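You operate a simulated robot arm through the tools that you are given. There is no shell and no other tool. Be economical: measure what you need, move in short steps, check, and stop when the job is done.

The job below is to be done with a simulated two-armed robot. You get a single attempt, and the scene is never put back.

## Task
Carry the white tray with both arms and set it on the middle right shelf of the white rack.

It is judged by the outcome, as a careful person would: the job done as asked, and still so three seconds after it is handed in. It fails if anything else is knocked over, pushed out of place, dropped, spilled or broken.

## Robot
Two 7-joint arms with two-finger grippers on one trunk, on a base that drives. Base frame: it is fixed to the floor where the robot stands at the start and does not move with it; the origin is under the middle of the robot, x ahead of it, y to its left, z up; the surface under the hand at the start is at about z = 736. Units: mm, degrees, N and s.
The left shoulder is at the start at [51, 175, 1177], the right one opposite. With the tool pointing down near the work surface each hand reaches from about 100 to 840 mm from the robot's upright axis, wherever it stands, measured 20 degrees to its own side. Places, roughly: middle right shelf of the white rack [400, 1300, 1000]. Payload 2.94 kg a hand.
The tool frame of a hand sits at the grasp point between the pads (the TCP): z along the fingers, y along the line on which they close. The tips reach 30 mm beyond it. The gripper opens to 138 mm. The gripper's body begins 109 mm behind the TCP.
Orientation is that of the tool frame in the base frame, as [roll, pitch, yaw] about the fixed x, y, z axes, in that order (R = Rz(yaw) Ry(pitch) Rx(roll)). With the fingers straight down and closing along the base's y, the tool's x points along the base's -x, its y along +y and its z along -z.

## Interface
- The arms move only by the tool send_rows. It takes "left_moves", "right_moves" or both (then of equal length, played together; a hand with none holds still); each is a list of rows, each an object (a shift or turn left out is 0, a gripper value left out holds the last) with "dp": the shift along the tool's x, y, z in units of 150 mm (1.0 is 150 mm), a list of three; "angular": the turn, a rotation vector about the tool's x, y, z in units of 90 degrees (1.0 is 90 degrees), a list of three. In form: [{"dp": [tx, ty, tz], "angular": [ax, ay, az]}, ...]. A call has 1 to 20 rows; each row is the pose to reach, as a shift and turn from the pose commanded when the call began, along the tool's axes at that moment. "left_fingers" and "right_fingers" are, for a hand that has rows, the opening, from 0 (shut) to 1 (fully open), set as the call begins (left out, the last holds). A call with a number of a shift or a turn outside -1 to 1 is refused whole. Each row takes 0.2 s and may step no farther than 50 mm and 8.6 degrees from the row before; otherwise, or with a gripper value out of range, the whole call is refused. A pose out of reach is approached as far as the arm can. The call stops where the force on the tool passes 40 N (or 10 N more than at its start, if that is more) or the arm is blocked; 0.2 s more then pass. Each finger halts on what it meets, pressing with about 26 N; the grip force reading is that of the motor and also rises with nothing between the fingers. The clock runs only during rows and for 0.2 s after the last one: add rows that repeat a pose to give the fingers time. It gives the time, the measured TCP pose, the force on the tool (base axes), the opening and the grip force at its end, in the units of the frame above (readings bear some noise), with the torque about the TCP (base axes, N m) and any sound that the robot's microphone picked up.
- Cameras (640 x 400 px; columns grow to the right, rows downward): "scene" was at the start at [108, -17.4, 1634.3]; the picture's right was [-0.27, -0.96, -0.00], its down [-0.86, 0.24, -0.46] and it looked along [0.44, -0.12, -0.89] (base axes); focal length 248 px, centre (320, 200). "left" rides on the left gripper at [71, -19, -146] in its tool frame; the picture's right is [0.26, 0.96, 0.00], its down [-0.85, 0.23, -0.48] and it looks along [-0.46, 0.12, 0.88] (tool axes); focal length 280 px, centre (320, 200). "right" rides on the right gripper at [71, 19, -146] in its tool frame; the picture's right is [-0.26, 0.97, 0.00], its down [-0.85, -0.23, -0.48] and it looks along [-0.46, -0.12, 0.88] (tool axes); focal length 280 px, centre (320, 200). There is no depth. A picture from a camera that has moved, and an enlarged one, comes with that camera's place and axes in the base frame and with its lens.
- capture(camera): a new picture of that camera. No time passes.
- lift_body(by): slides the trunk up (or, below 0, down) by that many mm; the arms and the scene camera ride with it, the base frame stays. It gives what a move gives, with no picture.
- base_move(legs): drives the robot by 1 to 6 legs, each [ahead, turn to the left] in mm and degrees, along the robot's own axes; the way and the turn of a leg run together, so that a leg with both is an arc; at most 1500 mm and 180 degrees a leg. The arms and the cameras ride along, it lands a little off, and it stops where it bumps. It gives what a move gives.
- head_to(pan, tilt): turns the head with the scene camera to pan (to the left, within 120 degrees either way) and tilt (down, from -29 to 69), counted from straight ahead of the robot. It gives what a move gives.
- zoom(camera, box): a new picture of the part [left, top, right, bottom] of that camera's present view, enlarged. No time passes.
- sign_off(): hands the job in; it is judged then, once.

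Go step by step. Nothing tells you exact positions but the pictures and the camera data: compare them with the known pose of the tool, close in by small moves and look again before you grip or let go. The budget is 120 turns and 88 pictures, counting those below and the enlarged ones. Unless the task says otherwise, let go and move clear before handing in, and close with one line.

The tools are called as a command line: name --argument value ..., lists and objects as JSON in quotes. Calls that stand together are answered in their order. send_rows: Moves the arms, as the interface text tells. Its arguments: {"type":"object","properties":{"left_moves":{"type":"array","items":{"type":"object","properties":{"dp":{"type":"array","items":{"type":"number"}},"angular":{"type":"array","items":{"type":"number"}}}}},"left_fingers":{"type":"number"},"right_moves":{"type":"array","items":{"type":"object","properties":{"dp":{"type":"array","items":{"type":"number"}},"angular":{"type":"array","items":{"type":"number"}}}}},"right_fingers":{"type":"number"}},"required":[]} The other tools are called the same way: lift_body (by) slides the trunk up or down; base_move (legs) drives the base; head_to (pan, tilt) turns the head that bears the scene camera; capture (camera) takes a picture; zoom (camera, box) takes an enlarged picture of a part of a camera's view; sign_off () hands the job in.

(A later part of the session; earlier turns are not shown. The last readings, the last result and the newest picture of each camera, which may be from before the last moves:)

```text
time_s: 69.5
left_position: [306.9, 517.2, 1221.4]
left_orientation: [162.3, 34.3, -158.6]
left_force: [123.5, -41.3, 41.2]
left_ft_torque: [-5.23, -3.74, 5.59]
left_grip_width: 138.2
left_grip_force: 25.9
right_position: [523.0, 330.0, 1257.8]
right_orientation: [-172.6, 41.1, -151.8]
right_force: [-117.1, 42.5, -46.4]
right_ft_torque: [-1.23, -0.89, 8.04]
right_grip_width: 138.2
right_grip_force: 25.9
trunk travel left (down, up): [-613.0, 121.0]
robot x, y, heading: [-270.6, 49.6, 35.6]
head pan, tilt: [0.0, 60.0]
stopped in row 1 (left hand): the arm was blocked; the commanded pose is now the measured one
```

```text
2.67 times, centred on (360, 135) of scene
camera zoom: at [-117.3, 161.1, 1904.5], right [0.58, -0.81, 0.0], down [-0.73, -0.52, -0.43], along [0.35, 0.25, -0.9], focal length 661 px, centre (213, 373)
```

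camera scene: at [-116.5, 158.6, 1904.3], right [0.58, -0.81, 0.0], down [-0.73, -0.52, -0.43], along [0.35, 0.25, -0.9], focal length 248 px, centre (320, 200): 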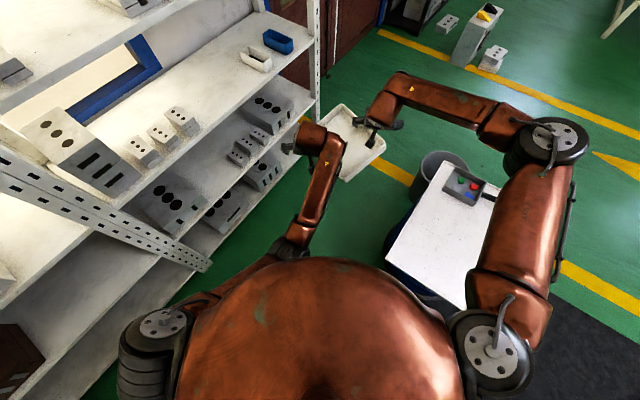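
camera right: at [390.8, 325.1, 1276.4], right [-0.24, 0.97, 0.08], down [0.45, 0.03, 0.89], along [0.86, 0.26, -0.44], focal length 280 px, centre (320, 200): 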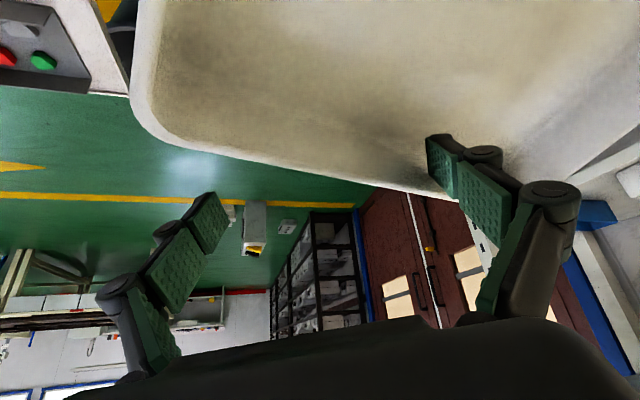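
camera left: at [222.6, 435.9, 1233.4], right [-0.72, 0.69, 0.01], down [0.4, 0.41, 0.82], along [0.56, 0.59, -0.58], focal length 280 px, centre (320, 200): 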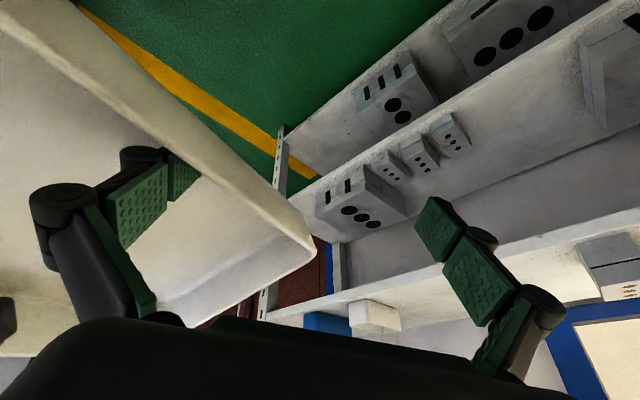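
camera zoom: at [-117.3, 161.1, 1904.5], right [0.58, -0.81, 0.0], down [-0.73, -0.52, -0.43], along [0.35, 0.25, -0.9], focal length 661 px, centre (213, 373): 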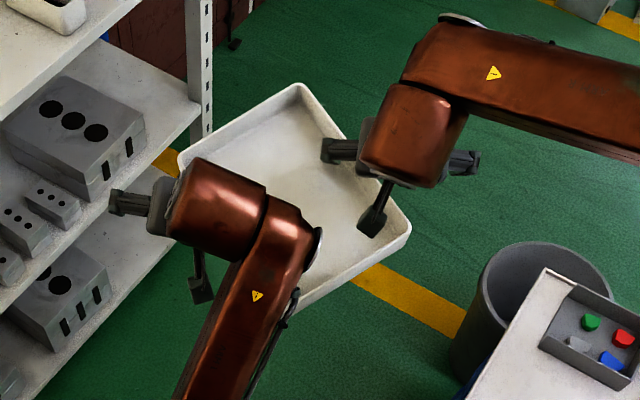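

head_to --pan 5 --tilt 55

zoom --camera "scene" --box '[240, 80, 480, 260]'

```text
time_s: 70.2
left_position: [211.2, 485.6, 1201.8]
left_orientation: [168.7, 32.1, -150.9]
left_force: [37.2, -16.6, 12.8]
left_ft_torque: [-0.69, -2.03, 1.69]
left_grip_width: 133.0
left_grip_force: 23.3
right_position: [419.3, 294.3, 1262.6]
right_orientation: [-175.2, 40.9, -149.5]
right_force: [-40.0, 17.0, -22.7]
right_ft_torque: [-1.86, -0.13, 2.08]
right_grip_width: 130.8
right_grip_force: 22.8
trunk travel left (down, up): [-613.0, 121.0]
robot x, y, heading: [-271.9, 45.8, 35.4]
head pan, tilt: [5.0, 55.0]
```

```text
2.22 times, centred on (360, 170) of scene
camera zoom: at [-236.8, 79.0, 1906.5], right [0.65, -0.76, 0.0], down [-0.62, -0.53, -0.58], along [0.44, 0.38, -0.82], focal length 551 px, centre (231, 267)
```

zoom: 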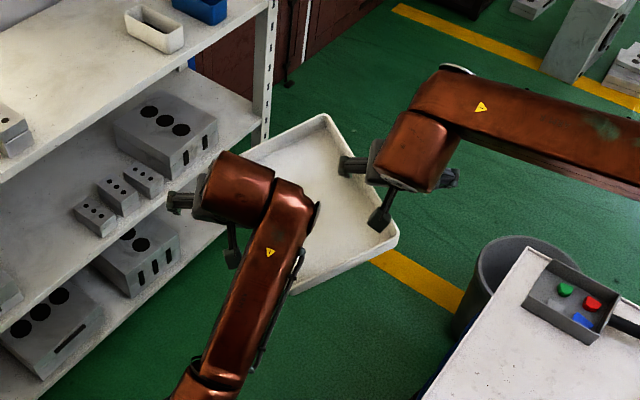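

head_to --pan 5 --tilt 56

head_to --pan 5 --tilt 57

head_to --pan -5 --tilt 58

zoom --camera "scene" --box '[260, 40, 500, 220]'

```text
time_s: 70.8
left_position: [268.8, 512.8, 1195.1]
left_orientation: [170.2, 31.1, -151.0]
left_force: [46.7, -25.0, 16.8]
left_ft_torque: [-2.19, -1.57, 1.18]
left_grip_width: 108.7
left_grip_force: 25.6
right_position: [458.9, 336.7, 1234.2]
right_orientation: [-175.9, 38.1, -149.1]
right_force: [-50.9, 24.4, -18.2]
right_ft_torque: [0.19, 0.13, 2.53]
right_grip_width: 83.1
right_grip_force: 25.6
trunk travel left (down, up): [-613.0, 121.0]
robot x, y, heading: [-272.9, 50.3, 35.7]
head pan, tilt: [5.0, 56.0]
```

```text
time_s: 71.4
left_position: [242.1, 493.4, 1220.7]
left_orientation: [169.0, 33.9, -151.9]
left_force: [43.0, -21.8, 15.5]
left_ft_torque: [-1.03, -1.91, 1.01]
left_grip_width: 98.6
left_grip_force: 23.1
right_position: [447.4, 305.6, 1254.4]
right_orientation: [-175.6, 40.4, -151.1]
right_force: [-41.8, 23.5, -17.1]
right_ft_torque: [-1.45, 0.16, 2.41]
right_grip_width: 131.2
right_grip_force: 24.6
trunk travel left (down, up): [-613.0, 121.0]
robot x, y, heading: [-268.5, 50.3, 35.5]
head pan, tilt: [5.0, 57.0]
```

```text
time_s: 72.1
left_position: [260.4, 499.2, 1186.9]
left_orientation: [170.4, 30.4, -151.5]
left_force: [51.1, -27.1, 25.4]
left_ft_torque: [-2.24, -1.81, 0.53]
left_grip_width: 72.9
left_grip_force: 24.9
right_position: [450.3, 330.9, 1237.4]
right_orientation: [-175.5, 38.2, -148.8]
right_force: [-53.0, 26.6, -26.3]
right_ft_torque: [-0.79, -0.47, 3.14]
right_grip_width: 120.6
right_grip_force: 26.1
trunk travel left (down, up): [-613.0, 121.0]
robot x, y, heading: [-272.7, 47.4, 35.6]
head pan, tilt: [-5.0, 58.0]
```

```text
2.22 times, centred on (380, 130) of scene
camera zoom: at [-190.1, 99.0, 1904.8], right [0.51, -0.86, 0.0], down [-0.74, -0.44, -0.51], along [0.44, 0.26, -0.86], focal length 551 px, centre (187, 356)
```

zoom: 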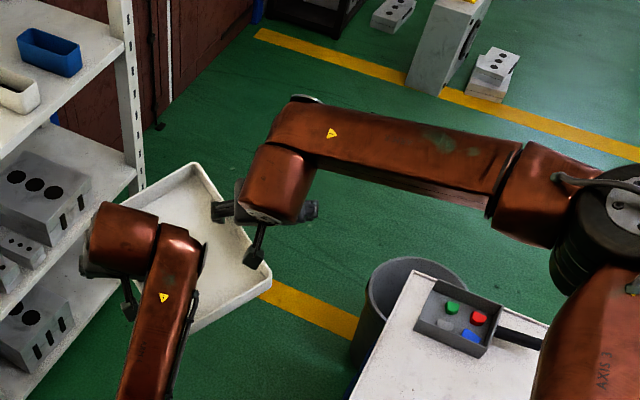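

The swaying is dying down and the tray is still held. I'll wait a little longer.

head_to --pan 60 --tilt 40

head_to --pan -5 --tilt 58

zoom --camera "scene" --box '[260, 40, 500, 220]'

capture --camera "right"

capture --camera "left"

```text
time_s: 73.5
left_position: [240.8, 477.8, 1188.5]
left_orientation: [170.4, 31.0, -152.1]
left_force: [55.5, -29.8, 31.2]
left_ft_torque: [-0.88, -2.85, 0.75]
left_grip_width: 55.4
left_grip_force: 25.3
right_position: [428.3, 315.6, 1246.3]
right_orientation: [-175.4, 38.9, -148.5]
right_force: [-57.3, 27.3, -32.6]
right_ft_torque: [-2.64, -0.04, 2.94]
right_grip_width: 131.2
right_grip_force: 26.1
trunk travel left (down, up): [-613.0, 121.0]
robot x, y, heading: [-271.1, 47.1, 35.6]
head pan, tilt: [60.0, 40.0]
```

```text
time_s: 74.8
left_position: [249.2, 481.5, 1184.3]
left_orientation: [170.8, 30.4, -152.1]
left_force: [56.6, -29.3, 30.4]
left_ft_torque: [-1.27, -2.35, 0.37]
left_grip_width: 43.7
left_grip_force: 25.7
right_position: [436.7, 322.8, 1239.5]
right_orientation: [-175.4, 38.4, -148.5]
right_force: [-57.1, 30.1, -33.7]
right_ft_torque: [-2.32, -0.51, 3.12]
right_grip_width: 135.1
right_grip_force: 26.2
trunk travel left (down, up): [-613.0, 121.0]
robot x, y, heading: [-273.4, 45.8, 35.8]
head pan, tilt: [-5.0, 58.0]
```

```text
2.22 times, centred on (380, 130) of scene
camera zoom: at [-224.4, 74.9, 1902.9], right [0.51, -0.86, 0.0], down [-0.73, -0.43, -0.53], along [0.46, 0.27, -0.85], focal length 551 px, centre (187, 356)
```

zoom: 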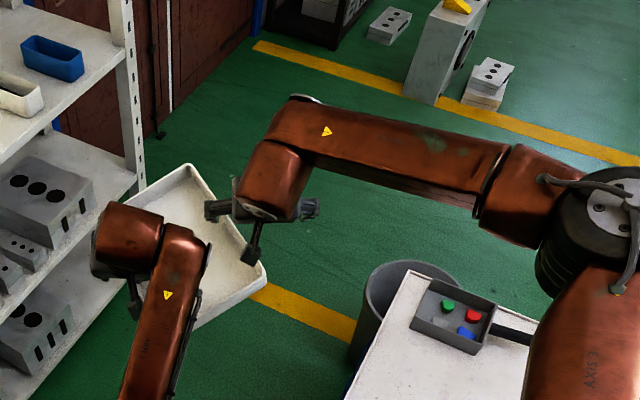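

```text
23 pictures are left
camera right: at [297.1, 275.1, 1307.0], right [-0.29, 0.95, 0.1], down [0.41, 0.02, 0.91], along [0.87, 0.3, -0.39], focal length 280 px, centre (320, 200)
```

right: 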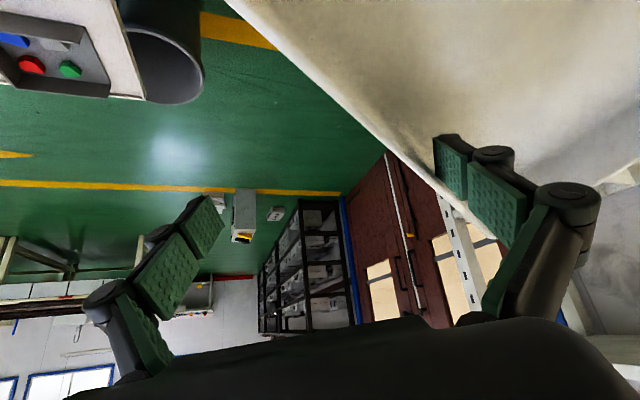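

```text
22 pictures are left
camera left: at [151.8, 384.5, 1267.5], right [-0.71, 0.7, 0.0], down [0.35, 0.36, 0.87], along [0.61, 0.62, -0.5], focal length 280 px, centre (320, 200)
```

left: 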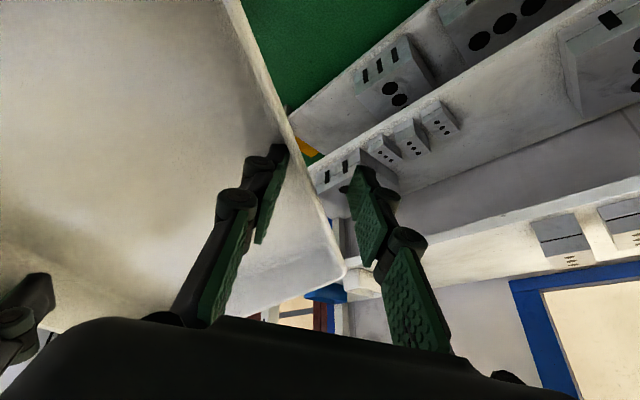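

It has settled. The left gripper is nearly back on its wall, and the right is fully open and pulling outward. I'll move the right hand gently toward the tray so the tension drops and its fingers can close again.

send_rows --right_moves '[{"dp": [0.044, 0.05, 0]}, {"dp": [0.088, 0.1, 0]}, {"dp": [0.13, 0.152, 0]}, {"dp": [0.13, 0.152, 0]}, {"dp": [0.13, 0.152, 0]}]'

capture --camera "right"

```text
time_s: 76.0
left_position: [248.6, 481.5, 1181.8]
left_orientation: [170.8, 30.2, -151.9]
left_force: [50.7, -28.2, 19.2]
left_ft_torque: [-0.97, -1.69, 0.01]
left_grip_width: 20.0
left_grip_force: 26.2
right_position: [415.5, 335.0, 1228.5]
right_orientation: [-175.7, 38.8, -149.0]
right_force: [-49.8, 28.7, -22.9]
right_ft_torque: [-0.83, 0.49, 2.59]
right_grip_width: 97.0
right_grip_force: 26.2
trunk travel left (down, up): [-613.0, 121.0]
robot x, y, heading: [-272.3, 45.7, 35.7]
head pan, tilt: [-5.0, 58.0]
```

```text
21 pictures are left
camera right: at [275.0, 286.6, 1294.5], right [-0.28, 0.95, 0.11], down [0.4, 0.01, 0.91], along [0.87, 0.3, -0.39], focal length 280 px, centre (320, 200)
```

right: 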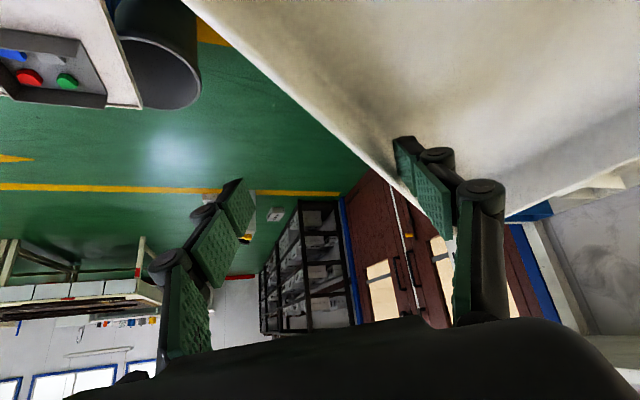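

That's working: the right is down to 97 mm and the left to 20 mm. I'll keep going, bringing the hands level and in line and squaring their orientation, in small steps.

send_rows --left_moves '[{"dp": [-0.038, -0.006, -0.009], "angular": [0.01, 0.002, -0.011]}, {"dp": [-0.076, -0.012, -0.017], "angular": [0.02, 0.004, -0.022]}, {"dp": [-0.114, -0.018, -0.026], "angular": [0.03, 0.006, -0.033]}, {"dp": [-0.152, -0.024, -0.035], "angular": [0.041, 0.007, -0.045]}, {"dp": [-0.19, -0.03, -0.043], "angular": [0.051, 0.009, -0.056]}, {"dp": [-0.227, -0.035, -0.052], "angular": [0.061, 0.011, -0.067]}, {"dp": [-0.227, -0.035, -0.052], "angular": [0.061, 0.011, -0.067]}, {"dp": [-0.227, -0.035, -0.052], "angular": [0.061, 0.011, -0.067]}]' --right_moves '[{"dp": [0.038, 0.01, 0.001], "angular": [-0.014, 0.015, -0.008]}, {"dp": [0.077, 0.02, 0.003], "angular": [-0.028, 0.029, -0.016]}, {"dp": [0.115, 0.03, 0.004], "angular": [-0.042, 0.044, -0.024]}, {"dp": [0.153, 0.041, 0.006], "angular": [-0.057, 0.059, -0.031]}, {"dp": [0.192, 0.051, 0.007], "angular": [-0.071, 0.073, -0.039]}, {"dp": [0.23, 0.061, 0.009], "angular": [-0.085, 0.088, -0.047]}, {"dp": [0.23, 0.061, 0.009], "angular": [-0.085, 0.088, -0.047]}, {"dp": [0.23, 0.061, 0.009], "angular": [-0.085, 0.088, -0.047]}]'

capture --camera "right"

capture --camera "left"

```text
time_s: 77.8
left_position: [269.7, 482.5, 1194.2]
left_orientation: [-179.6, 28.0, -144.6]
left_force: [39.5, -34.1, -1.8]
left_ft_torque: [-0.35, 0.25, 0.72]
left_grip_width: 7.9
left_grip_force: 26.1
right_position: [392.9, 329.3, 1209.8]
right_orientation: [179.3, 31.3, -144.7]
right_force: [-41.0, 34.1, -2.0]
right_ft_torque: [0.82, 0.3, 1.3]
right_grip_width: 6.2
right_grip_force: 26.0
trunk travel left (down, up): [-613.0, 121.0]
robot x, y, heading: [-270.4, 48.2, 35.5]
head pan, tilt: [-5.0, 58.0]
```

```text
20 pictures are left
camera right: at [271.4, 265.3, 1296.0], right [-0.38, 0.91, 0.15], down [0.53, 0.09, 0.84], along [0.76, 0.4, -0.51], focal length 280 px, centre (320, 200)
```

right: 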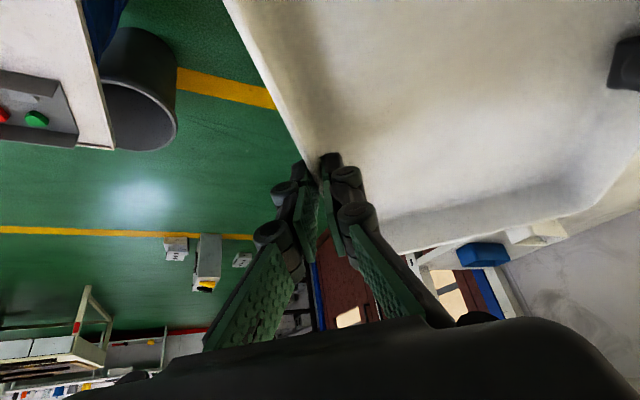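

```text
19 pictures are left
camera left: at [173.1, 393.3, 1289.1], right [-0.75, 0.65, -0.13], down [0.29, 0.49, 0.82], along [0.6, 0.57, -0.56], focal length 280 px, centre (320, 200)
```

left: 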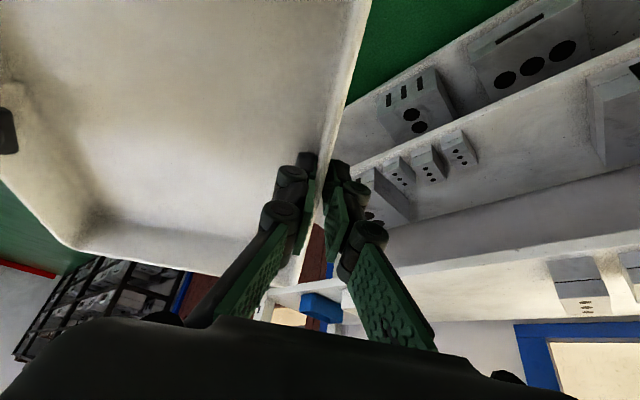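

The regrip worked: both grippers are back on the walls (7.9 and 6.2 mm). I'll relieve the remaining outward pull and level the hands a little.

send_rows --left_moves '[{"dp": [-0.024, -0.007, -0.01]}, {"dp": [-0.048, -0.0133, -0.02]}, {"dp": [-0.048, -0.0133, -0.02]}, {"dp": [-0.048, -0.0133, -0.02]}]' --right_moves '[{"dp": [0.025, 0.007, 0.009]}, {"dp": [0.049, 0.0133, 0.017]}, {"dp": [0.049, 0.0133, 0.017]}, {"dp": [0.049, 0.0133, 0.017]}]'

```text
time_s: 78.8
left_position: [274.5, 483.9, 1200.2]
left_orientation: [-179.9, 27.9, -144.4]
left_force: [33.4, -33.2, -5.9]
left_ft_torque: [0.25, 0.06, 0.35]
left_grip_width: 6.7
left_grip_force: 26.1
right_position: [391.4, 326.6, 1204.7]
right_orientation: [179.2, 31.5, -144.9]
right_force: [-32.6, 32.7, 3.3]
right_ft_torque: [0.69, 0.65, 0.9]
right_grip_width: 6.0
right_grip_force: 26.7
trunk travel left (down, up): [-613.0, 121.0]
robot x, y, heading: [-273.4, 49.8, 35.5]
head pan, tilt: [-5.0, 58.0]
```

send_rows --left_moves '[{"dp": [0, -0.01, 0]}, {"dp": [0, -0.02, 0]}, {"dp": [0, -0.02, 0]}]' --right_moves '[{"dp": [0, 0.01, 0]}, {"dp": [0, 0.02, 0]}, {"dp": [0, 0.02, 0]}]'

```text
time_s: 79.6
left_position: [274.8, 484.1, 1201.3]
left_orientation: [-179.9, 28.0, -144.4]
left_force: [26.6, -27.9, -7.3]
left_ft_torque: [0.28, 0.27, 0.25]
left_grip_width: 6.6
left_grip_force: 25.7
right_position: [390.6, 327.2, 1202.8]
right_orientation: [179.6, 31.5, -145.1]
right_force: [-27.5, 27.0, 4.2]
right_ft_torque: [0.7, 0.5, 0.77]
right_grip_width: 5.8
right_grip_force: 25.7
trunk travel left (down, up): [-613.0, 121.0]
robot x, y, heading: [-272.2, 48.3, 35.6]
head pan, tilt: [-5.0, 58.0]
```

There's still some outward pull. I'll ease the hands 9 mm further inward, lower the trunk 55 mm, and test driving with very short legs.

send_rows --left_moves '[{"dp": [0, -0.02, 0]}, {"dp": [0, -0.04, 0]}, {"dp": [0, -0.06, 0]}, {"dp": [0, -0.06, 0]}]' --right_moves '[{"dp": [0, 0.02, 0]}, {"dp": [0, 0.04, 0]}, {"dp": [0, 0.06, 0]}, {"dp": [0, 0.06, 0]}]'

lift_body --by -55

base_move --legs '[[15, 0], [15, 0], [15, 0]]'

```text
time_s: 80.6
left_position: [277.0, 483.8, 1200.0]
left_orientation: [179.4, 28.1, -144.0]
left_force: [6.4, 0.6, -6.7]
left_ft_torque: [0.28, 0.68, 0.34]
left_grip_width: 6.4
left_grip_force: 25.8
right_position: [393.8, 326.3, 1202.2]
right_orientation: [-179.4, 31.5, -145.2]
right_force: [-7.2, -0.7, 2.1]
right_ft_torque: [0.42, -0.12, 0.76]
right_grip_width: 5.8
right_grip_force: 25.6
trunk travel left (down, up): [-613.0, 121.0]
robot x, y, heading: [-272.4, 45.3, 35.8]
head pan, tilt: [-5.0, 58.0]
```

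```text
time_s: 81.6
left_position: [278.4, 483.5, 1147.2]
left_orientation: [179.3, 28.2, -144.1]
left_force: [-5.9, 16.0, -5.5]
left_ft_torque: [0.59, 0.66, 0.34]
left_grip_width: 6.0
left_grip_force: 26.3
right_position: [394.7, 327.8, 1148.4]
right_orientation: [-179.5, 31.4, -145.4]
right_force: [6.3, -16.7, 2.5]
right_ft_torque: [0.1, -0.17, 0.67]
right_grip_width: 6.1
right_grip_force: 25.4
trunk travel left (down, up): [-558.0, 176.0]
robot x, y, heading: [-272.0, 47.1, 35.6]
head pan, tilt: [-5.0, 58.0]
```

```text
time_s: 83.1
left_position: [311.5, 509.8, 1148.4]
left_orientation: [179.2, 28.3, -144.0]
left_force: [-14.4, 25.3, -5.4]
left_ft_torque: [0.7, 0.73, 0.31]
left_grip_width: 6.0
left_grip_force: 25.7
right_position: [426.7, 353.5, 1151.1]
right_orientation: [-179.6, 31.6, -145.3]
right_force: [12.7, -26.5, 2.2]
right_ft_torque: [-0.02, -0.34, 0.55]
right_grip_width: 5.8
right_grip_force: 26.3
trunk travel left (down, up): [-558.0, 176.0]
robot x, y, heading: [-233.0, 78.8, 35.7]
head pan, tilt: [-5.0, 58.0]
```

The very short legs are smooth. I'll ease the hands 4 mm outward and keep driving with short legs.

send_rows --left_moves '[{"dp": [0, 0.013, 0]}, {"dp": [0, 0.026, 0]}, {"dp": [0, 0.026, 0]}]' --right_moves '[{"dp": [0, -0.013, 0]}, {"dp": [0, -0.026, 0]}, {"dp": [0, -0.026, 0]}]'

base_move --legs '[[20, 0], [20, 0], [20, 0], [20, 0], [20, 0], [20, 0]]'

```text
time_s: 83.9
left_position: [314.4, 511.2, 1147.4]
left_orientation: [179.5, 28.1, -144.3]
left_force: [18.4, -16.1, -7.6]
left_ft_torque: [0.24, 0.5, 0.2]
left_grip_width: 5.9
left_grip_force: 26.2
right_position: [430.6, 353.6, 1150.1]
right_orientation: [-179.9, 31.5, -145.2]
right_force: [-17.8, 16.6, 3.7]
right_ft_torque: [0.61, 0.2, 0.77]
right_grip_width: 6.0
right_grip_force: 26.0
trunk travel left (down, up): [-558.0, 176.0]
robot x, y, heading: [-231.8, 76.0, 35.7]
head pan, tilt: [-5.0, 58.0]
```

```text
time_s: 86.6
left_position: [409.3, 581.1, 1150.3]
left_orientation: [179.4, 28.4, -144.0]
left_force: [23.7, -23.9, -8.3]
left_ft_torque: [0.12, 0.61, 0.16]
left_grip_width: 6.1
left_grip_force: 25.6
right_position: [525.0, 424.5, 1151.1]
right_orientation: [179.8, 31.6, -145.0]
right_force: [-23.3, 24.4, 4.2]
right_ft_torque: [0.85, 0.22, 0.7]
right_grip_width: 5.8
right_grip_force: 26.2
trunk travel left (down, up): [-558.0, 176.0]
robot x, y, heading: [-138.8, 140.0, 35.7]
head pan, tilt: [-5.0, 58.0]
```

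send_rows --left_moves '[{"dp": [0, -0.012, 0]}, {"dp": [0, -0.012, 0]}]' --right_moves '[{"dp": [0, 0.012, 0]}, {"dp": [0, 0.012, 0]}]'

base_move --legs '[[20, 0], [20, 0], [20, 0], [20, 0], [20, 0], [20, 0]]'

base_move --legs '[[20, 0], [20, 0], [20, 0], [20, 0], [20, 0], [20, 0]]'

```text
time_s: 87.2
left_position: [406.5, 579.7, 1151.7]
left_orientation: [179.4, 28.4, -144.0]
left_force: [-0.2, 6.4, -8.5]
left_ft_torque: [0.57, 0.72, 0.11]
left_grip_width: 5.9
left_grip_force: 26.4
right_position: [522.3, 423.4, 1152.3]
right_orientation: [180.0, 31.8, -145.1]
right_force: [0.5, -6.4, 4.2]
right_ft_torque: [0.33, 0.06, 0.51]
right_grip_width: 6.1
right_grip_force: 25.6
trunk travel left (down, up): [-558.0, 176.0]
robot x, y, heading: [-136.2, 146.1, 35.6]
head pan, tilt: [-5.0, 58.0]
```

```text
time_s: 90.0
left_position: [500.0, 647.8, 1150.2]
left_orientation: [179.2, 28.6, -144.1]
left_force: [8.1, -3.2, -7.1]
left_ft_torque: [1.06, -0.18, 0.1]
left_grip_width: 6.1
left_grip_force: 25.4
right_position: [615.4, 490.3, 1152.8]
right_orientation: [-179.9, 31.7, -145.1]
right_force: [-6.4, 3.2, 3.3]
right_ft_torque: [-0.22, 0.84, 0.72]
right_grip_width: 6.3
right_grip_force: 26.1
trunk travel left (down, up): [-558.0, 176.0]
robot x, y, heading: [-35.5, 215.8, 35.6]
head pan, tilt: [-5.0, 58.0]
```

```text
time_s: 92.7
left_position: [597.9, 719.9, 1153.5]
left_orientation: [179.3, 28.8, -143.9]
left_force: [7.2, -8.6, -8.4]
left_ft_torque: [0.18, 0.99, 0.04]
left_grip_width: 6.2
left_grip_force: 26.6
right_position: [712.5, 562.7, 1154.2]
right_orientation: [179.9, 31.9, -145.0]
right_force: [-8.0, 7.4, 5.2]
right_ft_torque: [0.92, -0.2, 0.24]
right_grip_width: 6.0
right_grip_force: 26.2
trunk travel left (down, up): [-558.0, 176.0]
robot x, y, heading: [56.2, 284.9, 35.3]
head pan, tilt: [-5.0, 58.0]
```

It's going well. I'll drive one more set of legs, then turn to about 15°.

base_move --legs '[[20, 0], [20, 0], [20, 0], [20, 0], [20, 0], [20, 0]]'

base_move --legs '[[0, -7], [0, -7], [0, -7]]'

base_move --legs '[[20, 0], [20, 0], [20, 0], [20, 0], [20, 0]]'

head_to --pan 40 --tilt 40

capture --camera "scene"

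```text
time_s: 95.4
left_position: [695.6, 791.1, 1151.3]
left_orientation: [179.0, 28.7, -144.0]
left_force: [14.3, -16.2, -8.1]
left_ft_torque: [0.7, -0.03, -0.1]
left_grip_width: 5.9
left_grip_force: 26.2
right_position: [809.7, 633.0, 1152.9]
right_orientation: [179.9, 31.8, -144.9]
right_force: [-13.7, 16.2, 3.8]
right_ft_torque: [0.26, 0.86, 0.5]
right_grip_width: 6.1
right_grip_force: 26.0
trunk travel left (down, up): [-558.0, 176.0]
robot x, y, heading: [158.3, 354.6, 35.4]
head pan, tilt: [-5.0, 58.0]
```

```text
time_s: 97.6
left_position: [814.2, 570.1, 1151.2]
left_orientation: [179.3, 28.7, -165.0]
left_force: [2.4, -5.9, -6.6]
left_ft_torque: [0.53, 0.07, -0.18]
left_grip_width: 6.2
left_grip_force: 26.2
right_position: [864.4, 381.9, 1155.4]
right_orientation: [-179.9, 31.8, -165.8]
right_force: [-3.5, 6.5, 3.1]
right_ft_torque: [0.43, 0.15, 0.32]
right_grip_width: 5.9
right_grip_force: 25.9
trunk travel left (down, up): [-558.0, 176.0]
robot x, y, heading: [158.9, 355.1, 14.5]
head pan, tilt: [-5.0, 58.0]
```

```text
time_s: 99.9
left_position: [909.1, 592.8, 1155.5]
left_orientation: [179.2, 29.0, -165.2]
left_force: [1.3, -5.8, -7.4]
left_ft_torque: [0.38, 0.83, -0.12]
left_grip_width: 6.1
left_grip_force: 26.2
right_position: [958.7, 403.4, 1158.1]
right_orientation: [179.8, 32.2, -165.7]
right_force: [-2.1, 5.7, 3.4]
right_ft_torque: [0.58, -0.58, 0.35]
right_grip_width: 5.9
right_grip_force: 26.5
trunk travel left (down, up): [-558.0, 176.0]
robot x, y, heading: [252.5, 381.6, 14.5]
head pan, tilt: [-5.0, 58.0]
```

```text
time_s: 101.0
left_position: [911.0, 594.1, 1154.8]
left_orientation: [179.1, 28.9, -165.0]
left_force: [0.8, -4.1, -6.5]
left_ft_torque: [0.35, 0.71, -0.29]
left_grip_width: 6.1
left_grip_force: 26.1
right_position: [960.6, 404.0, 1157.1]
right_orientation: [179.7, 32.0, -165.9]
right_force: [-0.3, 4.3, 3.1]
right_ft_torque: [0.62, -0.47, 0.19]
right_grip_width: 6.0
right_grip_force: 26.2
trunk travel left (down, up): [-558.0, 176.0]
robot x, y, heading: [254.2, 377.3, 14.4]
head pan, tilt: [40.0, 40.0]
```

```text
18 pictures are left
camera scene: at [289.8, 445.8, 1872.4], right [0.81, -0.58, 0.0], down [-0.37, -0.52, -0.77], along [0.44, 0.62, -0.64], focal length 248 px, centre (320, 200)
```

scene: 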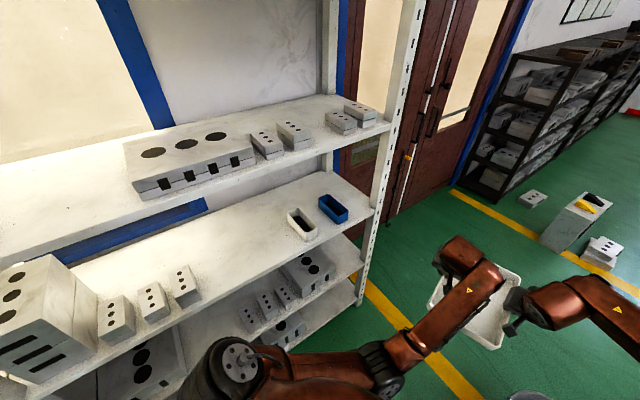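

The free gap on the shelf is x≈205–648; the boxes stand on its left and the bins on its right, both with fronts near y≈1090–1110. I'll drive 120 mm more, raise 40 mm to pass over the bins, and turn toward the rack in small steps.

base_move --legs '[[20, 0], [20, 0], [20, 0], [20, 0], [20, 0], [20, 0]]'

lift_body --by 45

base_move --legs '[[0, 7], [0, 7], [0, 7], [0, 7], [0, 7]]'

head_to --pan 15 --tilt 45

capture --camera "scene"

```text
time_s: 103.8
left_position: [1024.9, 624.3, 1158.6]
left_orientation: [179.0, 29.4, -164.9]
left_force: [1.2, -14.2, -7.3]
left_ft_torque: [0.23, 0.73, -0.39]
left_grip_width: 6.1
left_grip_force: 26.3
right_position: [1072.3, 435.3, 1159.3]
right_orientation: [179.6, 32.5, -165.8]
right_force: [0.1, 13.8, 4.3]
right_ft_torque: [0.85, -0.5, -0.14]
right_grip_width: 5.6
right_grip_force: 26.1
trunk travel left (down, up): [-558.0, 176.0]
robot x, y, heading: [370.2, 406.2, 14.8]
head pan, tilt: [40.0, 40.0]
```

```text
time_s: 104.7
left_position: [1026.7, 631.0, 1203.6]
left_orientation: [178.7, 29.5, -164.9]
left_force: [2.4, -31.1, -7.5]
left_ft_torque: [-0.27, 0.69, -0.8]
left_grip_width: 6.1
left_grip_force: 26.4
right_position: [1072.2, 439.9, 1205.3]
right_orientation: [179.1, 32.5, -165.6]
right_force: [-2.2, 31.6, 2.2]
right_ft_torque: [1.16, -0.42, -0.11]
right_grip_width: 5.8
right_grip_force: 26.3
trunk travel left (down, up): [-603.0, 131.0]
robot x, y, heading: [368.8, 408.3, 14.4]
head pan, tilt: [40.0, 40.0]
```

```text
time_s: 108.0
left_position: [784.4, 965.9, 1204.9]
left_orientation: [178.4, 29.6, -129.8]
left_force: [24.6, -26.4, -8.8]
left_ft_torque: [-0.08, 0.33, -0.61]
left_grip_width: 6.0
left_grip_force: 25.8
right_position: [930.7, 836.0, 1203.2]
right_orientation: [178.7, 32.5, -130.5]
right_force: [-22.6, 25.9, 4.4]
right_ft_torque: [1.0, 0.81, 0.04]
right_grip_width: 5.9
right_grip_force: 25.8
trunk travel left (down, up): [-603.0, 131.0]
robot x, y, heading: [369.7, 409.0, 49.6]
head pan, tilt: [40.0, 40.0]
```

```text
time_s: 108.8
left_position: [774.2, 972.5, 1205.2]
left_orientation: [179.0, 29.6, -129.5]
left_force: [4.8, -9.1, -6.4]
left_ft_torque: [-0.45, 0.75, -0.52]
left_grip_width: 5.7
left_grip_force: 26.1
right_position: [920.4, 842.7, 1206.5]
right_orientation: [179.1, 32.6, -130.1]
right_force: [-5.0, 11.8, 3.4]
right_ft_torque: [1.03, -0.09, -0.39]
right_grip_width: 6.1
right_grip_force: 26.1
trunk travel left (down, up): [-603.0, 131.0]
robot x, y, heading: [367.0, 410.0, 50.5]
head pan, tilt: [15.0, 45.0]
```

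```text
17 pictures are left
camera scene: at [387.9, 472.8, 1910.1], right [0.91, -0.42, 0.0], down [-0.3, -0.64, -0.71], along [0.3, 0.64, -0.71], focal length 248 px, centre (320, 200)
```

scene: 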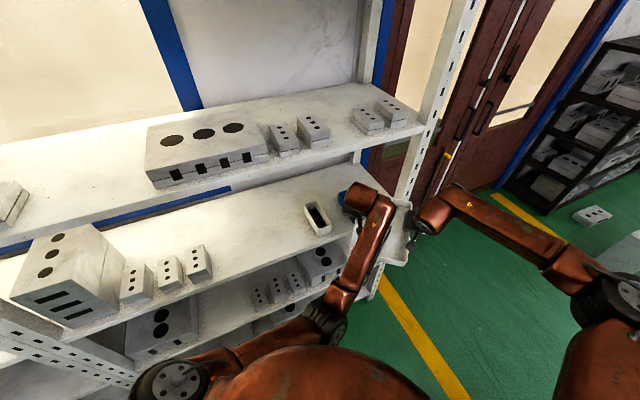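

Clearances look good: the bins' tops are near z 1076 and the tray bottom is near 1164. I'll continue the turn.

base_move --legs '[[0, 7], [0, 7], [0, 7]]'

base_move --legs '[[0, 6], [0, 6], [0, 6]]'

head_to --pan 0 --tilt 50

capture --camera "scene"

```text
time_s: 111.0
left_position: [561.8, 1076.7, 1206.4]
left_orientation: [178.4, 29.6, -109.3]
left_force: [17.0, -10.5, -7.2]
left_ft_torque: [0.11, 0.42, -0.48]
left_grip_width: 6.2
left_grip_force: 25.8
right_position: [745.2, 1007.6, 1205.0]
right_orientation: [178.5, 32.5, -110.0]
right_force: [-15.2, 9.7, 3.5]
right_ft_torque: [0.31, 0.89, -0.14]
right_grip_width: 5.9
right_grip_force: 25.5
trunk travel left (down, up): [-603.0, 131.0]
robot x, y, heading: [364.5, 409.8, 70.8]
head pan, tilt: [15.0, 45.0]
```

```text
time_s: 113.0
left_position: [342.8, 1103.5, 1205.8]
left_orientation: [178.6, 29.7, -91.2]
left_force: [7.4, -5.0, -7.4]
left_ft_torque: [-0.11, 0.56, -0.43]
left_grip_width: 5.8
left_grip_force: 26.0
right_position: [537.8, 1095.5, 1205.5]
right_orientation: [178.5, 32.6, -91.8]
right_force: [-7.9, 4.1, 5.2]
right_ft_torque: [0.15, 0.77, -0.34]
right_grip_width: 6.0
right_grip_force: 26.0
trunk travel left (down, up): [-603.0, 131.0]
robot x, y, heading: [368.2, 405.6, 88.9]
head pan, tilt: [15.0, 45.0]
```

```text
time_s: 113.7
left_position: [333.2, 1102.4, 1205.8]
left_orientation: [178.9, 29.7, -91.0]
left_force: [3.8, -4.3, -6.1]
left_ft_torque: [-0.86, 0.41, -0.51]
left_grip_width: 6.0
left_grip_force: 26.0
right_position: [528.2, 1094.0, 1206.8]
right_orientation: [178.9, 32.7, -91.5]
right_force: [-5.9, 4.1, 2.7]
right_ft_torque: [0.93, 0.48, -0.51]
right_grip_width: 5.7
right_grip_force: 25.8
trunk travel left (down, up): [-603.0, 131.0]
robot x, y, heading: [370.6, 410.4, 88.6]
head pan, tilt: [0.0, 50.0]
```

```text
16 pictures are left
camera scene: at [365.5, 470.6, 1903.2], right [1.0, -0.02, 0.0], down [-0.01, -0.77, -0.64], along [0.01, 0.64, -0.77], focal length 248 px, centre (320, 200)
```

scene: 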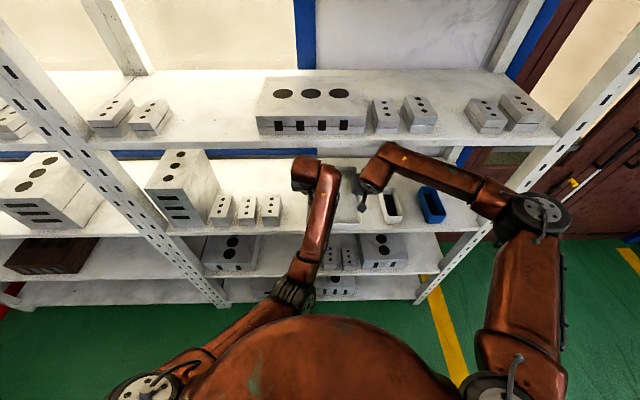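

The tray is centred at x≈431, in the middle of the gap. I'll lower the trunk so it hovers about 45 mm above the shelf, then check.

lift_body --by -60

lift_body --by -60

capture --camera "left"

capture --camera "right"

```text
time_s: 114.7
left_position: [332.7, 1105.2, 1147.0]
left_orientation: [178.6, 29.9, -91.1]
left_force: [25.3, -5.5, -5.7]
left_ft_torque: [-0.35, 0.0, -0.74]
left_grip_width: 5.9
left_grip_force: 25.8
right_position: [528.3, 1094.1, 1147.5]
right_orientation: [178.5, 32.8, -91.4]
right_force: [-24.1, 6.5, 3.1]
right_ft_torque: [0.36, 0.95, -0.2]
right_grip_width: 6.0
right_grip_force: 25.6
trunk travel left (down, up): [-543.0, 191.0]
robot x, y, heading: [368.7, 408.5, 88.8]
head pan, tilt: [0.0, 50.0]
```

```text
time_s: 115.7
left_position: [331.3, 1105.4, 1088.0]
left_orientation: [178.5, 30.1, -91.2]
left_force: [37.4, -6.5, -6.4]
left_ft_torque: [-0.03, -0.25, -0.94]
left_grip_width: 5.8
left_grip_force: 25.6
right_position: [525.9, 1095.1, 1087.5]
right_orientation: [178.5, 32.9, -91.5]
right_force: [-37.3, 7.3, 2.7]
right_ft_torque: [0.06, 1.16, -0.03]
right_grip_width: 6.2
right_grip_force: 26.1
trunk travel left (down, up): [-483.0, 251.0]
robot x, y, heading: [367.6, 410.3, 88.6]
head pan, tilt: [0.0, 50.0]
```

```text
15 pictures are left
camera left: at [350.1, 973.4, 1177.4], right [-0.97, -0.22, -0.11], down [-0.21, 0.5, 0.84], along [-0.13, 0.84, -0.53], focal length 280 px, centre (320, 200)
```

left: 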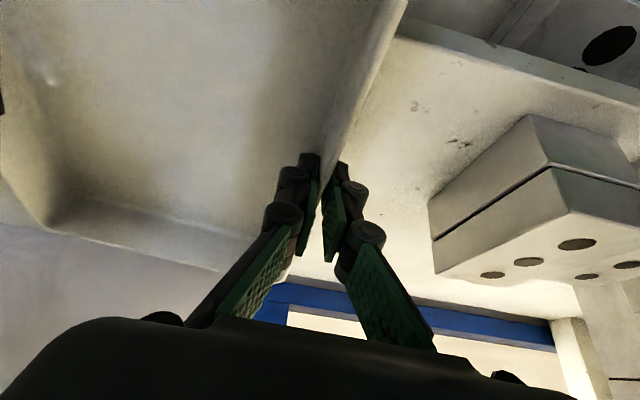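

```text
14 pictures are left
camera right: at [507.5, 956.7, 1171.0], right [-0.96, 0.23, 0.17], down [0.26, 0.45, 0.86], along [0.12, 0.86, -0.49], focal length 280 px, centre (320, 200)
```

right: 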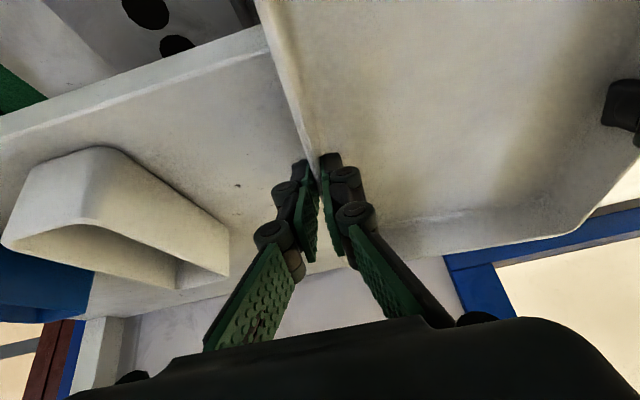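

The way is clear. I'll relieve the tension slightly and drive straight in about 125 mm.

send_rows --left_moves '[{"dp": [0, -0.015, 0]}, {"dp": [0, -0.015, 0]}]' --right_moves '[{"dp": [0, 0.015, 0]}, {"dp": [0, 0.015, 0]}]'

base_move --legs '[[20, 0], [20, 0], [20, 0]]'

base_move --legs '[[21, 0], [21, 0], [21, 0]]'

capture --camera "scene"

capture --camera "left"

```text
time_s: 116.3
left_position: [330.7, 1107.0, 1087.0]
left_orientation: [178.6, 30.1, -90.9]
left_force: [33.6, -6.5, -5.3]
left_ft_torque: [-0.26, -0.25, -0.89]
left_grip_width: 5.6
left_grip_force: 25.9
right_position: [525.9, 1094.3, 1088.0]
right_orientation: [178.5, 32.9, -91.6]
right_force: [-33.2, 6.8, 1.9]
right_ft_torque: [0.32, 1.07, -0.1]
right_grip_width: 6.2
right_grip_force: 26.3
trunk travel left (down, up): [-483.0, 251.0]
robot x, y, heading: [366.2, 412.2, 88.8]
head pan, tilt: [0.0, 50.0]
```

```text
time_s: 117.9
left_position: [332.3, 1163.8, 1091.4]
left_orientation: [178.6, 30.3, -91.0]
left_force: [32.3, -7.2, -5.3]
left_ft_torque: [-0.42, -0.23, -0.87]
left_grip_width: 6.2
left_grip_force: 26.0
right_position: [526.3, 1150.0, 1089.8]
right_orientation: [178.5, 33.1, -91.6]
right_force: [-33.2, 6.7, 3.0]
right_ft_torque: [0.55, 1.03, -0.04]
right_grip_width: 6.1
right_grip_force: 26.1
trunk travel left (down, up): [-483.0, 251.0]
robot x, y, heading: [369.7, 468.3, 88.9]
head pan, tilt: [0.0, 50.0]
```

```text
time_s: 119.5
left_position: [332.4, 1227.6, 1092.5]
left_orientation: [178.6, 30.4, -90.9]
left_force: [20.2, -7.1, -4.9]
left_ft_torque: [-0.27, -0.09, -0.74]
left_grip_width: 5.9
left_grip_force: 26.4
right_position: [528.1, 1211.8, 1090.0]
right_orientation: [178.2, 33.2, -91.7]
right_force: [-19.9, 6.0, 1.5]
right_ft_torque: [0.38, 0.75, -0.24]
right_grip_width: 5.9
right_grip_force: 25.3
trunk travel left (down, up): [-483.0, 251.0]
robot x, y, heading: [367.3, 528.4, 88.6]
head pan, tilt: [0.0, 50.0]
```

```text
13 pictures are left
camera scene: at [371.9, 604.4, 1783.5], right [1.0, -0.02, 0.0], down [-0.02, -0.76, -0.64], along [0.01, 0.64, -0.76], focal length 248 px, centre (320, 200)
```

scene: 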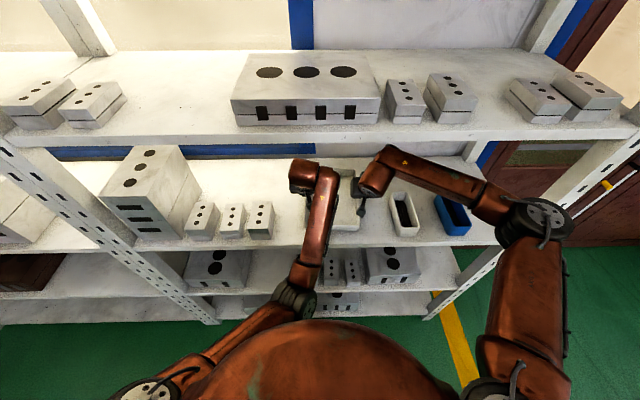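

```text
12 pictures are left
camera left: at [352.5, 1093.7, 1180.9], right [-0.97, -0.22, -0.11], down [-0.21, 0.49, 0.85], along [-0.13, 0.84, -0.52], focal length 280 px, centre (320, 200)
```

left: 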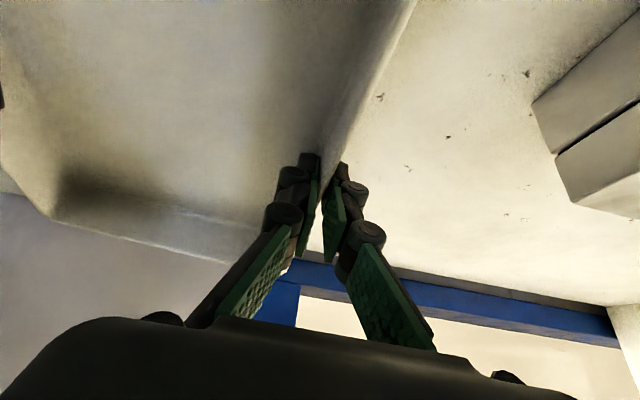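

The tray is over the shelf. I'll zoom to compare its near edge with the shelf's front edge.

zoom --camera "scene" --box '[270, 150, 430, 270]'

```text
3.33 times, centred on (350, 210) of scene
camera zoom: at [371.9, 604.4, 1783.5], right [1.0, -0.02, 0.0], down [-0.02, -0.76, -0.64], along [0.01, 0.64, -0.76], focal length 827 px, centre (220, 167)
```

zoom: 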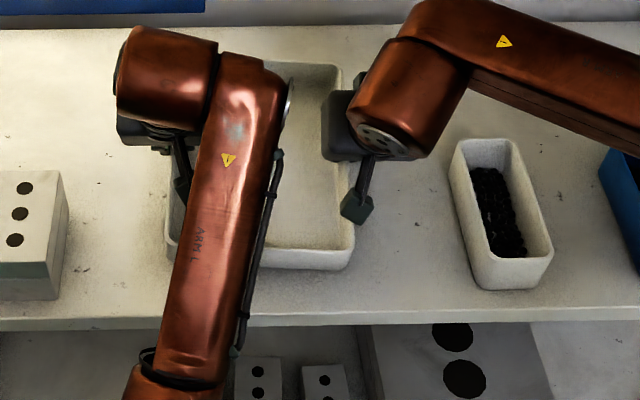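

The tray's near edge is about 30 mm inside the shelf front. I'll lower by trunk first, then finish with fine arm steps until contact.

lift_body --by -34

zoom --camera "scene" --box '[270, 150, 430, 270]'

```text
time_s: 120.3
left_position: [329.4, 1230.4, 1059.9]
left_orientation: [178.4, 30.7, -91.0]
left_force: [19.6, -8.4, 3.1]
left_ft_torque: [0.7, -0.78, -0.81]
left_grip_width: 5.8
left_grip_force: 25.9
right_position: [524.8, 1214.4, 1059.2]
right_orientation: [177.9, 33.6, -91.6]
right_force: [-21.0, 10.5, 24.2]
right_ft_torque: [0.52, -0.18, -0.27]
right_grip_width: 6.0
right_grip_force: 26.4
trunk travel left (down, up): [-449.0, 285.0]
robot x, y, heading: [373.7, 533.2, 88.6]
head pan, tilt: [0.0, 50.0]
```

```text
3.33 times, centred on (350, 210) of scene
camera zoom: at [371.3, 614.5, 1749.8], right [1.0, -0.02, 0.0], down [-0.02, -0.76, -0.64], along [0.01, 0.64, -0.77], focal length 827 px, centre (220, 167)
```

zoom: 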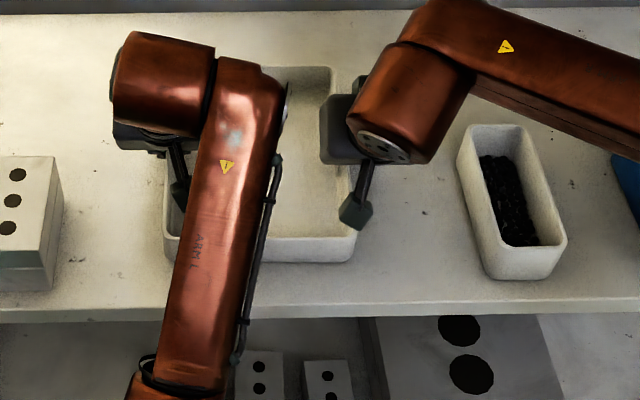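

The tray is touching the shelf, more on the right. I'll lower the left hand 3 mm to even it out.

send_rows --left_moves '[{"dp": [0.005, -0.005, 0.009]}, {"dp": [0.01, -0.01, 0.017]}, {"dp": [0.01, -0.01, 0.017]}]' --right_moves '[{"dp": [0, 0.005, 0]}, {"dp": [0, 0.01, 0]}, {"dp": [0, 0.01, 0]}]'

capture --camera "left"

capture --camera "right"

```text
time_s: 121.1
left_position: [329.7, 1231.3, 1059.5]
left_orientation: [178.1, 30.9, -90.9]
left_force: [18.4, -15.6, 13.1]
left_ft_torque: [-0.61, -0.71, -0.92]
left_grip_width: 6.1
left_grip_force: 26.1
right_position: [523.9, 1214.2, 1060.5]
right_orientation: [178.0, 33.7, -91.7]
right_force: [-18.8, 12.9, 26.4]
right_ft_torque: [-0.41, -0.19, -0.24]
right_grip_width: 6.0
right_grip_force: 26.4
trunk travel left (down, up): [-449.0, 285.0]
robot x, y, heading: [368.7, 532.1, 88.9]
head pan, tilt: [0.0, 50.0]
```

```text
9 pictures are left
camera left: at [349.8, 1096.7, 1146.7], right [-0.97, -0.23, -0.11], down [-0.21, 0.48, 0.85], along [-0.14, 0.85, -0.52], focal length 280 px, centre (320, 200)
```

left: 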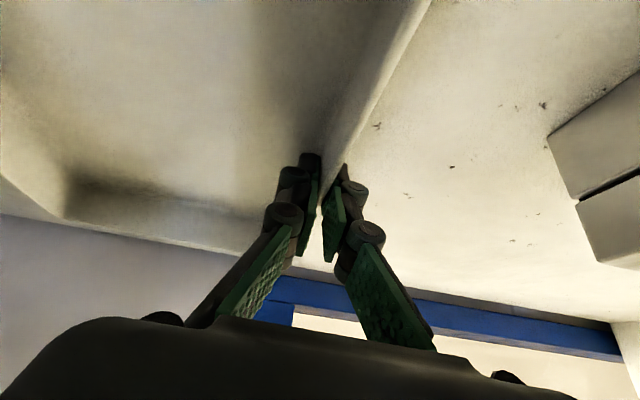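

```text
8 pictures are left
camera right: at [506.0, 1076.5, 1142.0], right [-0.96, 0.23, 0.18], down [0.26, 0.44, 0.86], along [0.12, 0.87, -0.48], focal length 280 px, centre (320, 200)
```

right: 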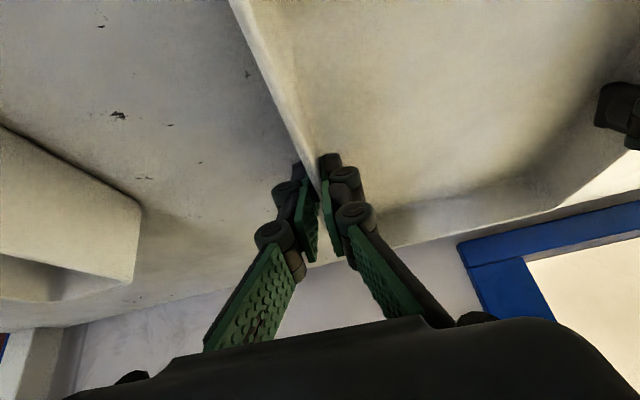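

Both sides now rest on the shelf. I'll open the grippers gently.

send_rows --left_moves '[{}, {}, {}, {}, {}]' --right_moves '[{}, {}, {}, {}, {}]' --left_fingers 0.35 --right_fingers 0.35

capture --camera "left"

capture --camera "right"

```text
time_s: 122.3
left_position: [328.4, 1232.5, 1056.3]
left_orientation: [178.0, 30.7, -90.9]
left_force: [-1.3, 1.6, 2.6]
left_ft_torque: [0.06, -0.06, 0.01]
left_grip_width: 50.4
left_grip_force: 0.0
right_position: [527.5, 1216.1, 1051.6]
right_orientation: [178.3, 32.8, -91.6]
right_force: [0.6, -0.1, 1.3]
right_ft_torque: [-0.02, -0.01, -0.02]
right_grip_width: 51.8
right_grip_force: 0.1
trunk travel left (down, up): [-449.0, 285.0]
robot x, y, heading: [370.0, 533.3, 88.9]
head pan, tilt: [0.0, 50.0]
```

```text
7 pictures are left
camera left: at [349.4, 1099.5, 1143.5], right [-0.97, -0.23, -0.11], down [-0.21, 0.49, 0.85], along [-0.14, 0.84, -0.52], focal length 280 px, centre (320, 200)
```

left: 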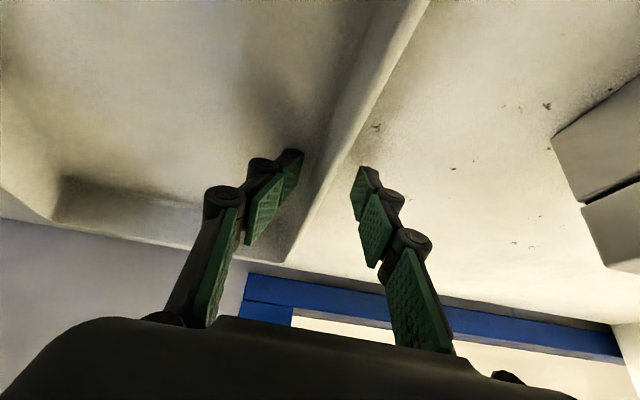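

```text
6 pictures are left
camera right: at [508.4, 1077.5, 1135.6], right [-0.96, 0.23, 0.16], down [0.26, 0.45, 0.85], along [0.12, 0.86, -0.49], focal length 280 px, centre (320, 200)
```

right: 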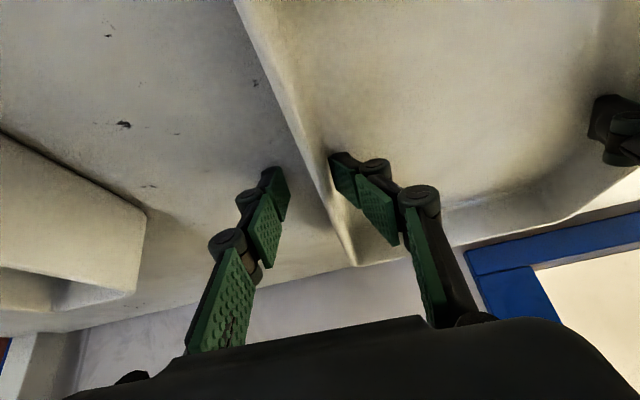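

The tray sits free on the shelf and both hands are unloaded. I'll shift the right hand a touch to centre it on the wall, then retract both hands along their fingers (up and back).

send_rows --left_moves '[{}, {"dp": [0, 0, -0.15]}, {"dp": [0, 0, -0.3]}, {"dp": [0, 0, -0.45]}, {"dp": [0, 0, -0.6]}, {"dp": [0, 0, -0.75]}, {"dp": [0, 0, -0.75]}]' --right_moves '[{"dp": [0, 0.04, 0]}, {"dp": [0, 0.04, -0.15]}, {"dp": [0, 0.04, -0.3]}, {"dp": [0, 0.04, -0.45]}, {"dp": [0, 0.04, -0.6]}, {"dp": [0, 0.04, -0.75]}, {"dp": [0, 0.04, -0.75]}]'

capture --camera "scene"

```text
time_s: 123.9
left_position: [336.0, 1191.7, 1141.9]
left_orientation: [178.6, 30.4, -91.0]
left_force: [-0.4, -0.2, 0.0]
left_ft_torque: [-0.01, 0.03, 0.0]
left_grip_width: 48.5
left_grip_force: 0.0
left hand out of reach, approached as far as the arm can: row 6, 7
right_position: [525.0, 1154.7, 1149.0]
right_orientation: [178.3, 33.0, -91.6]
right_force: [-0.1, -0.6, 0.0]
right_ft_torque: [0.04, 0.01, 0.04]
right_grip_width: 48.5
right_grip_force: 0.1
trunk travel left (down, up): [-449.0, 285.0]
robot x, y, heading: [370.2, 530.0, 88.5]
head pan, tilt: [0.0, 50.0]
```

```text
5 pictures are left
camera scene: at [371.9, 618.1, 1749.3], right [1.0, -0.02, 0.0], down [-0.02, -0.77, -0.64], along [0.01, 0.64, -0.77], focal length 248 px, centre (320, 200)
```

scene: 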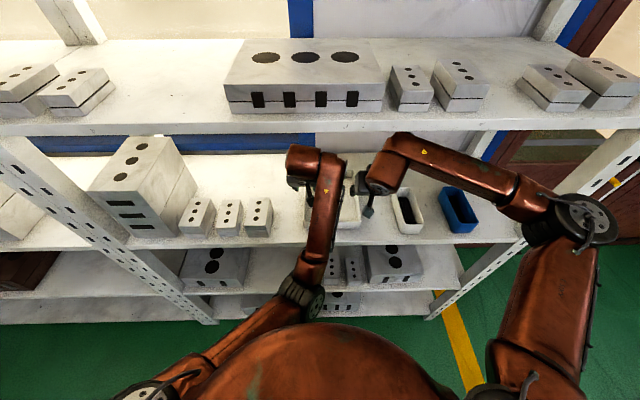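

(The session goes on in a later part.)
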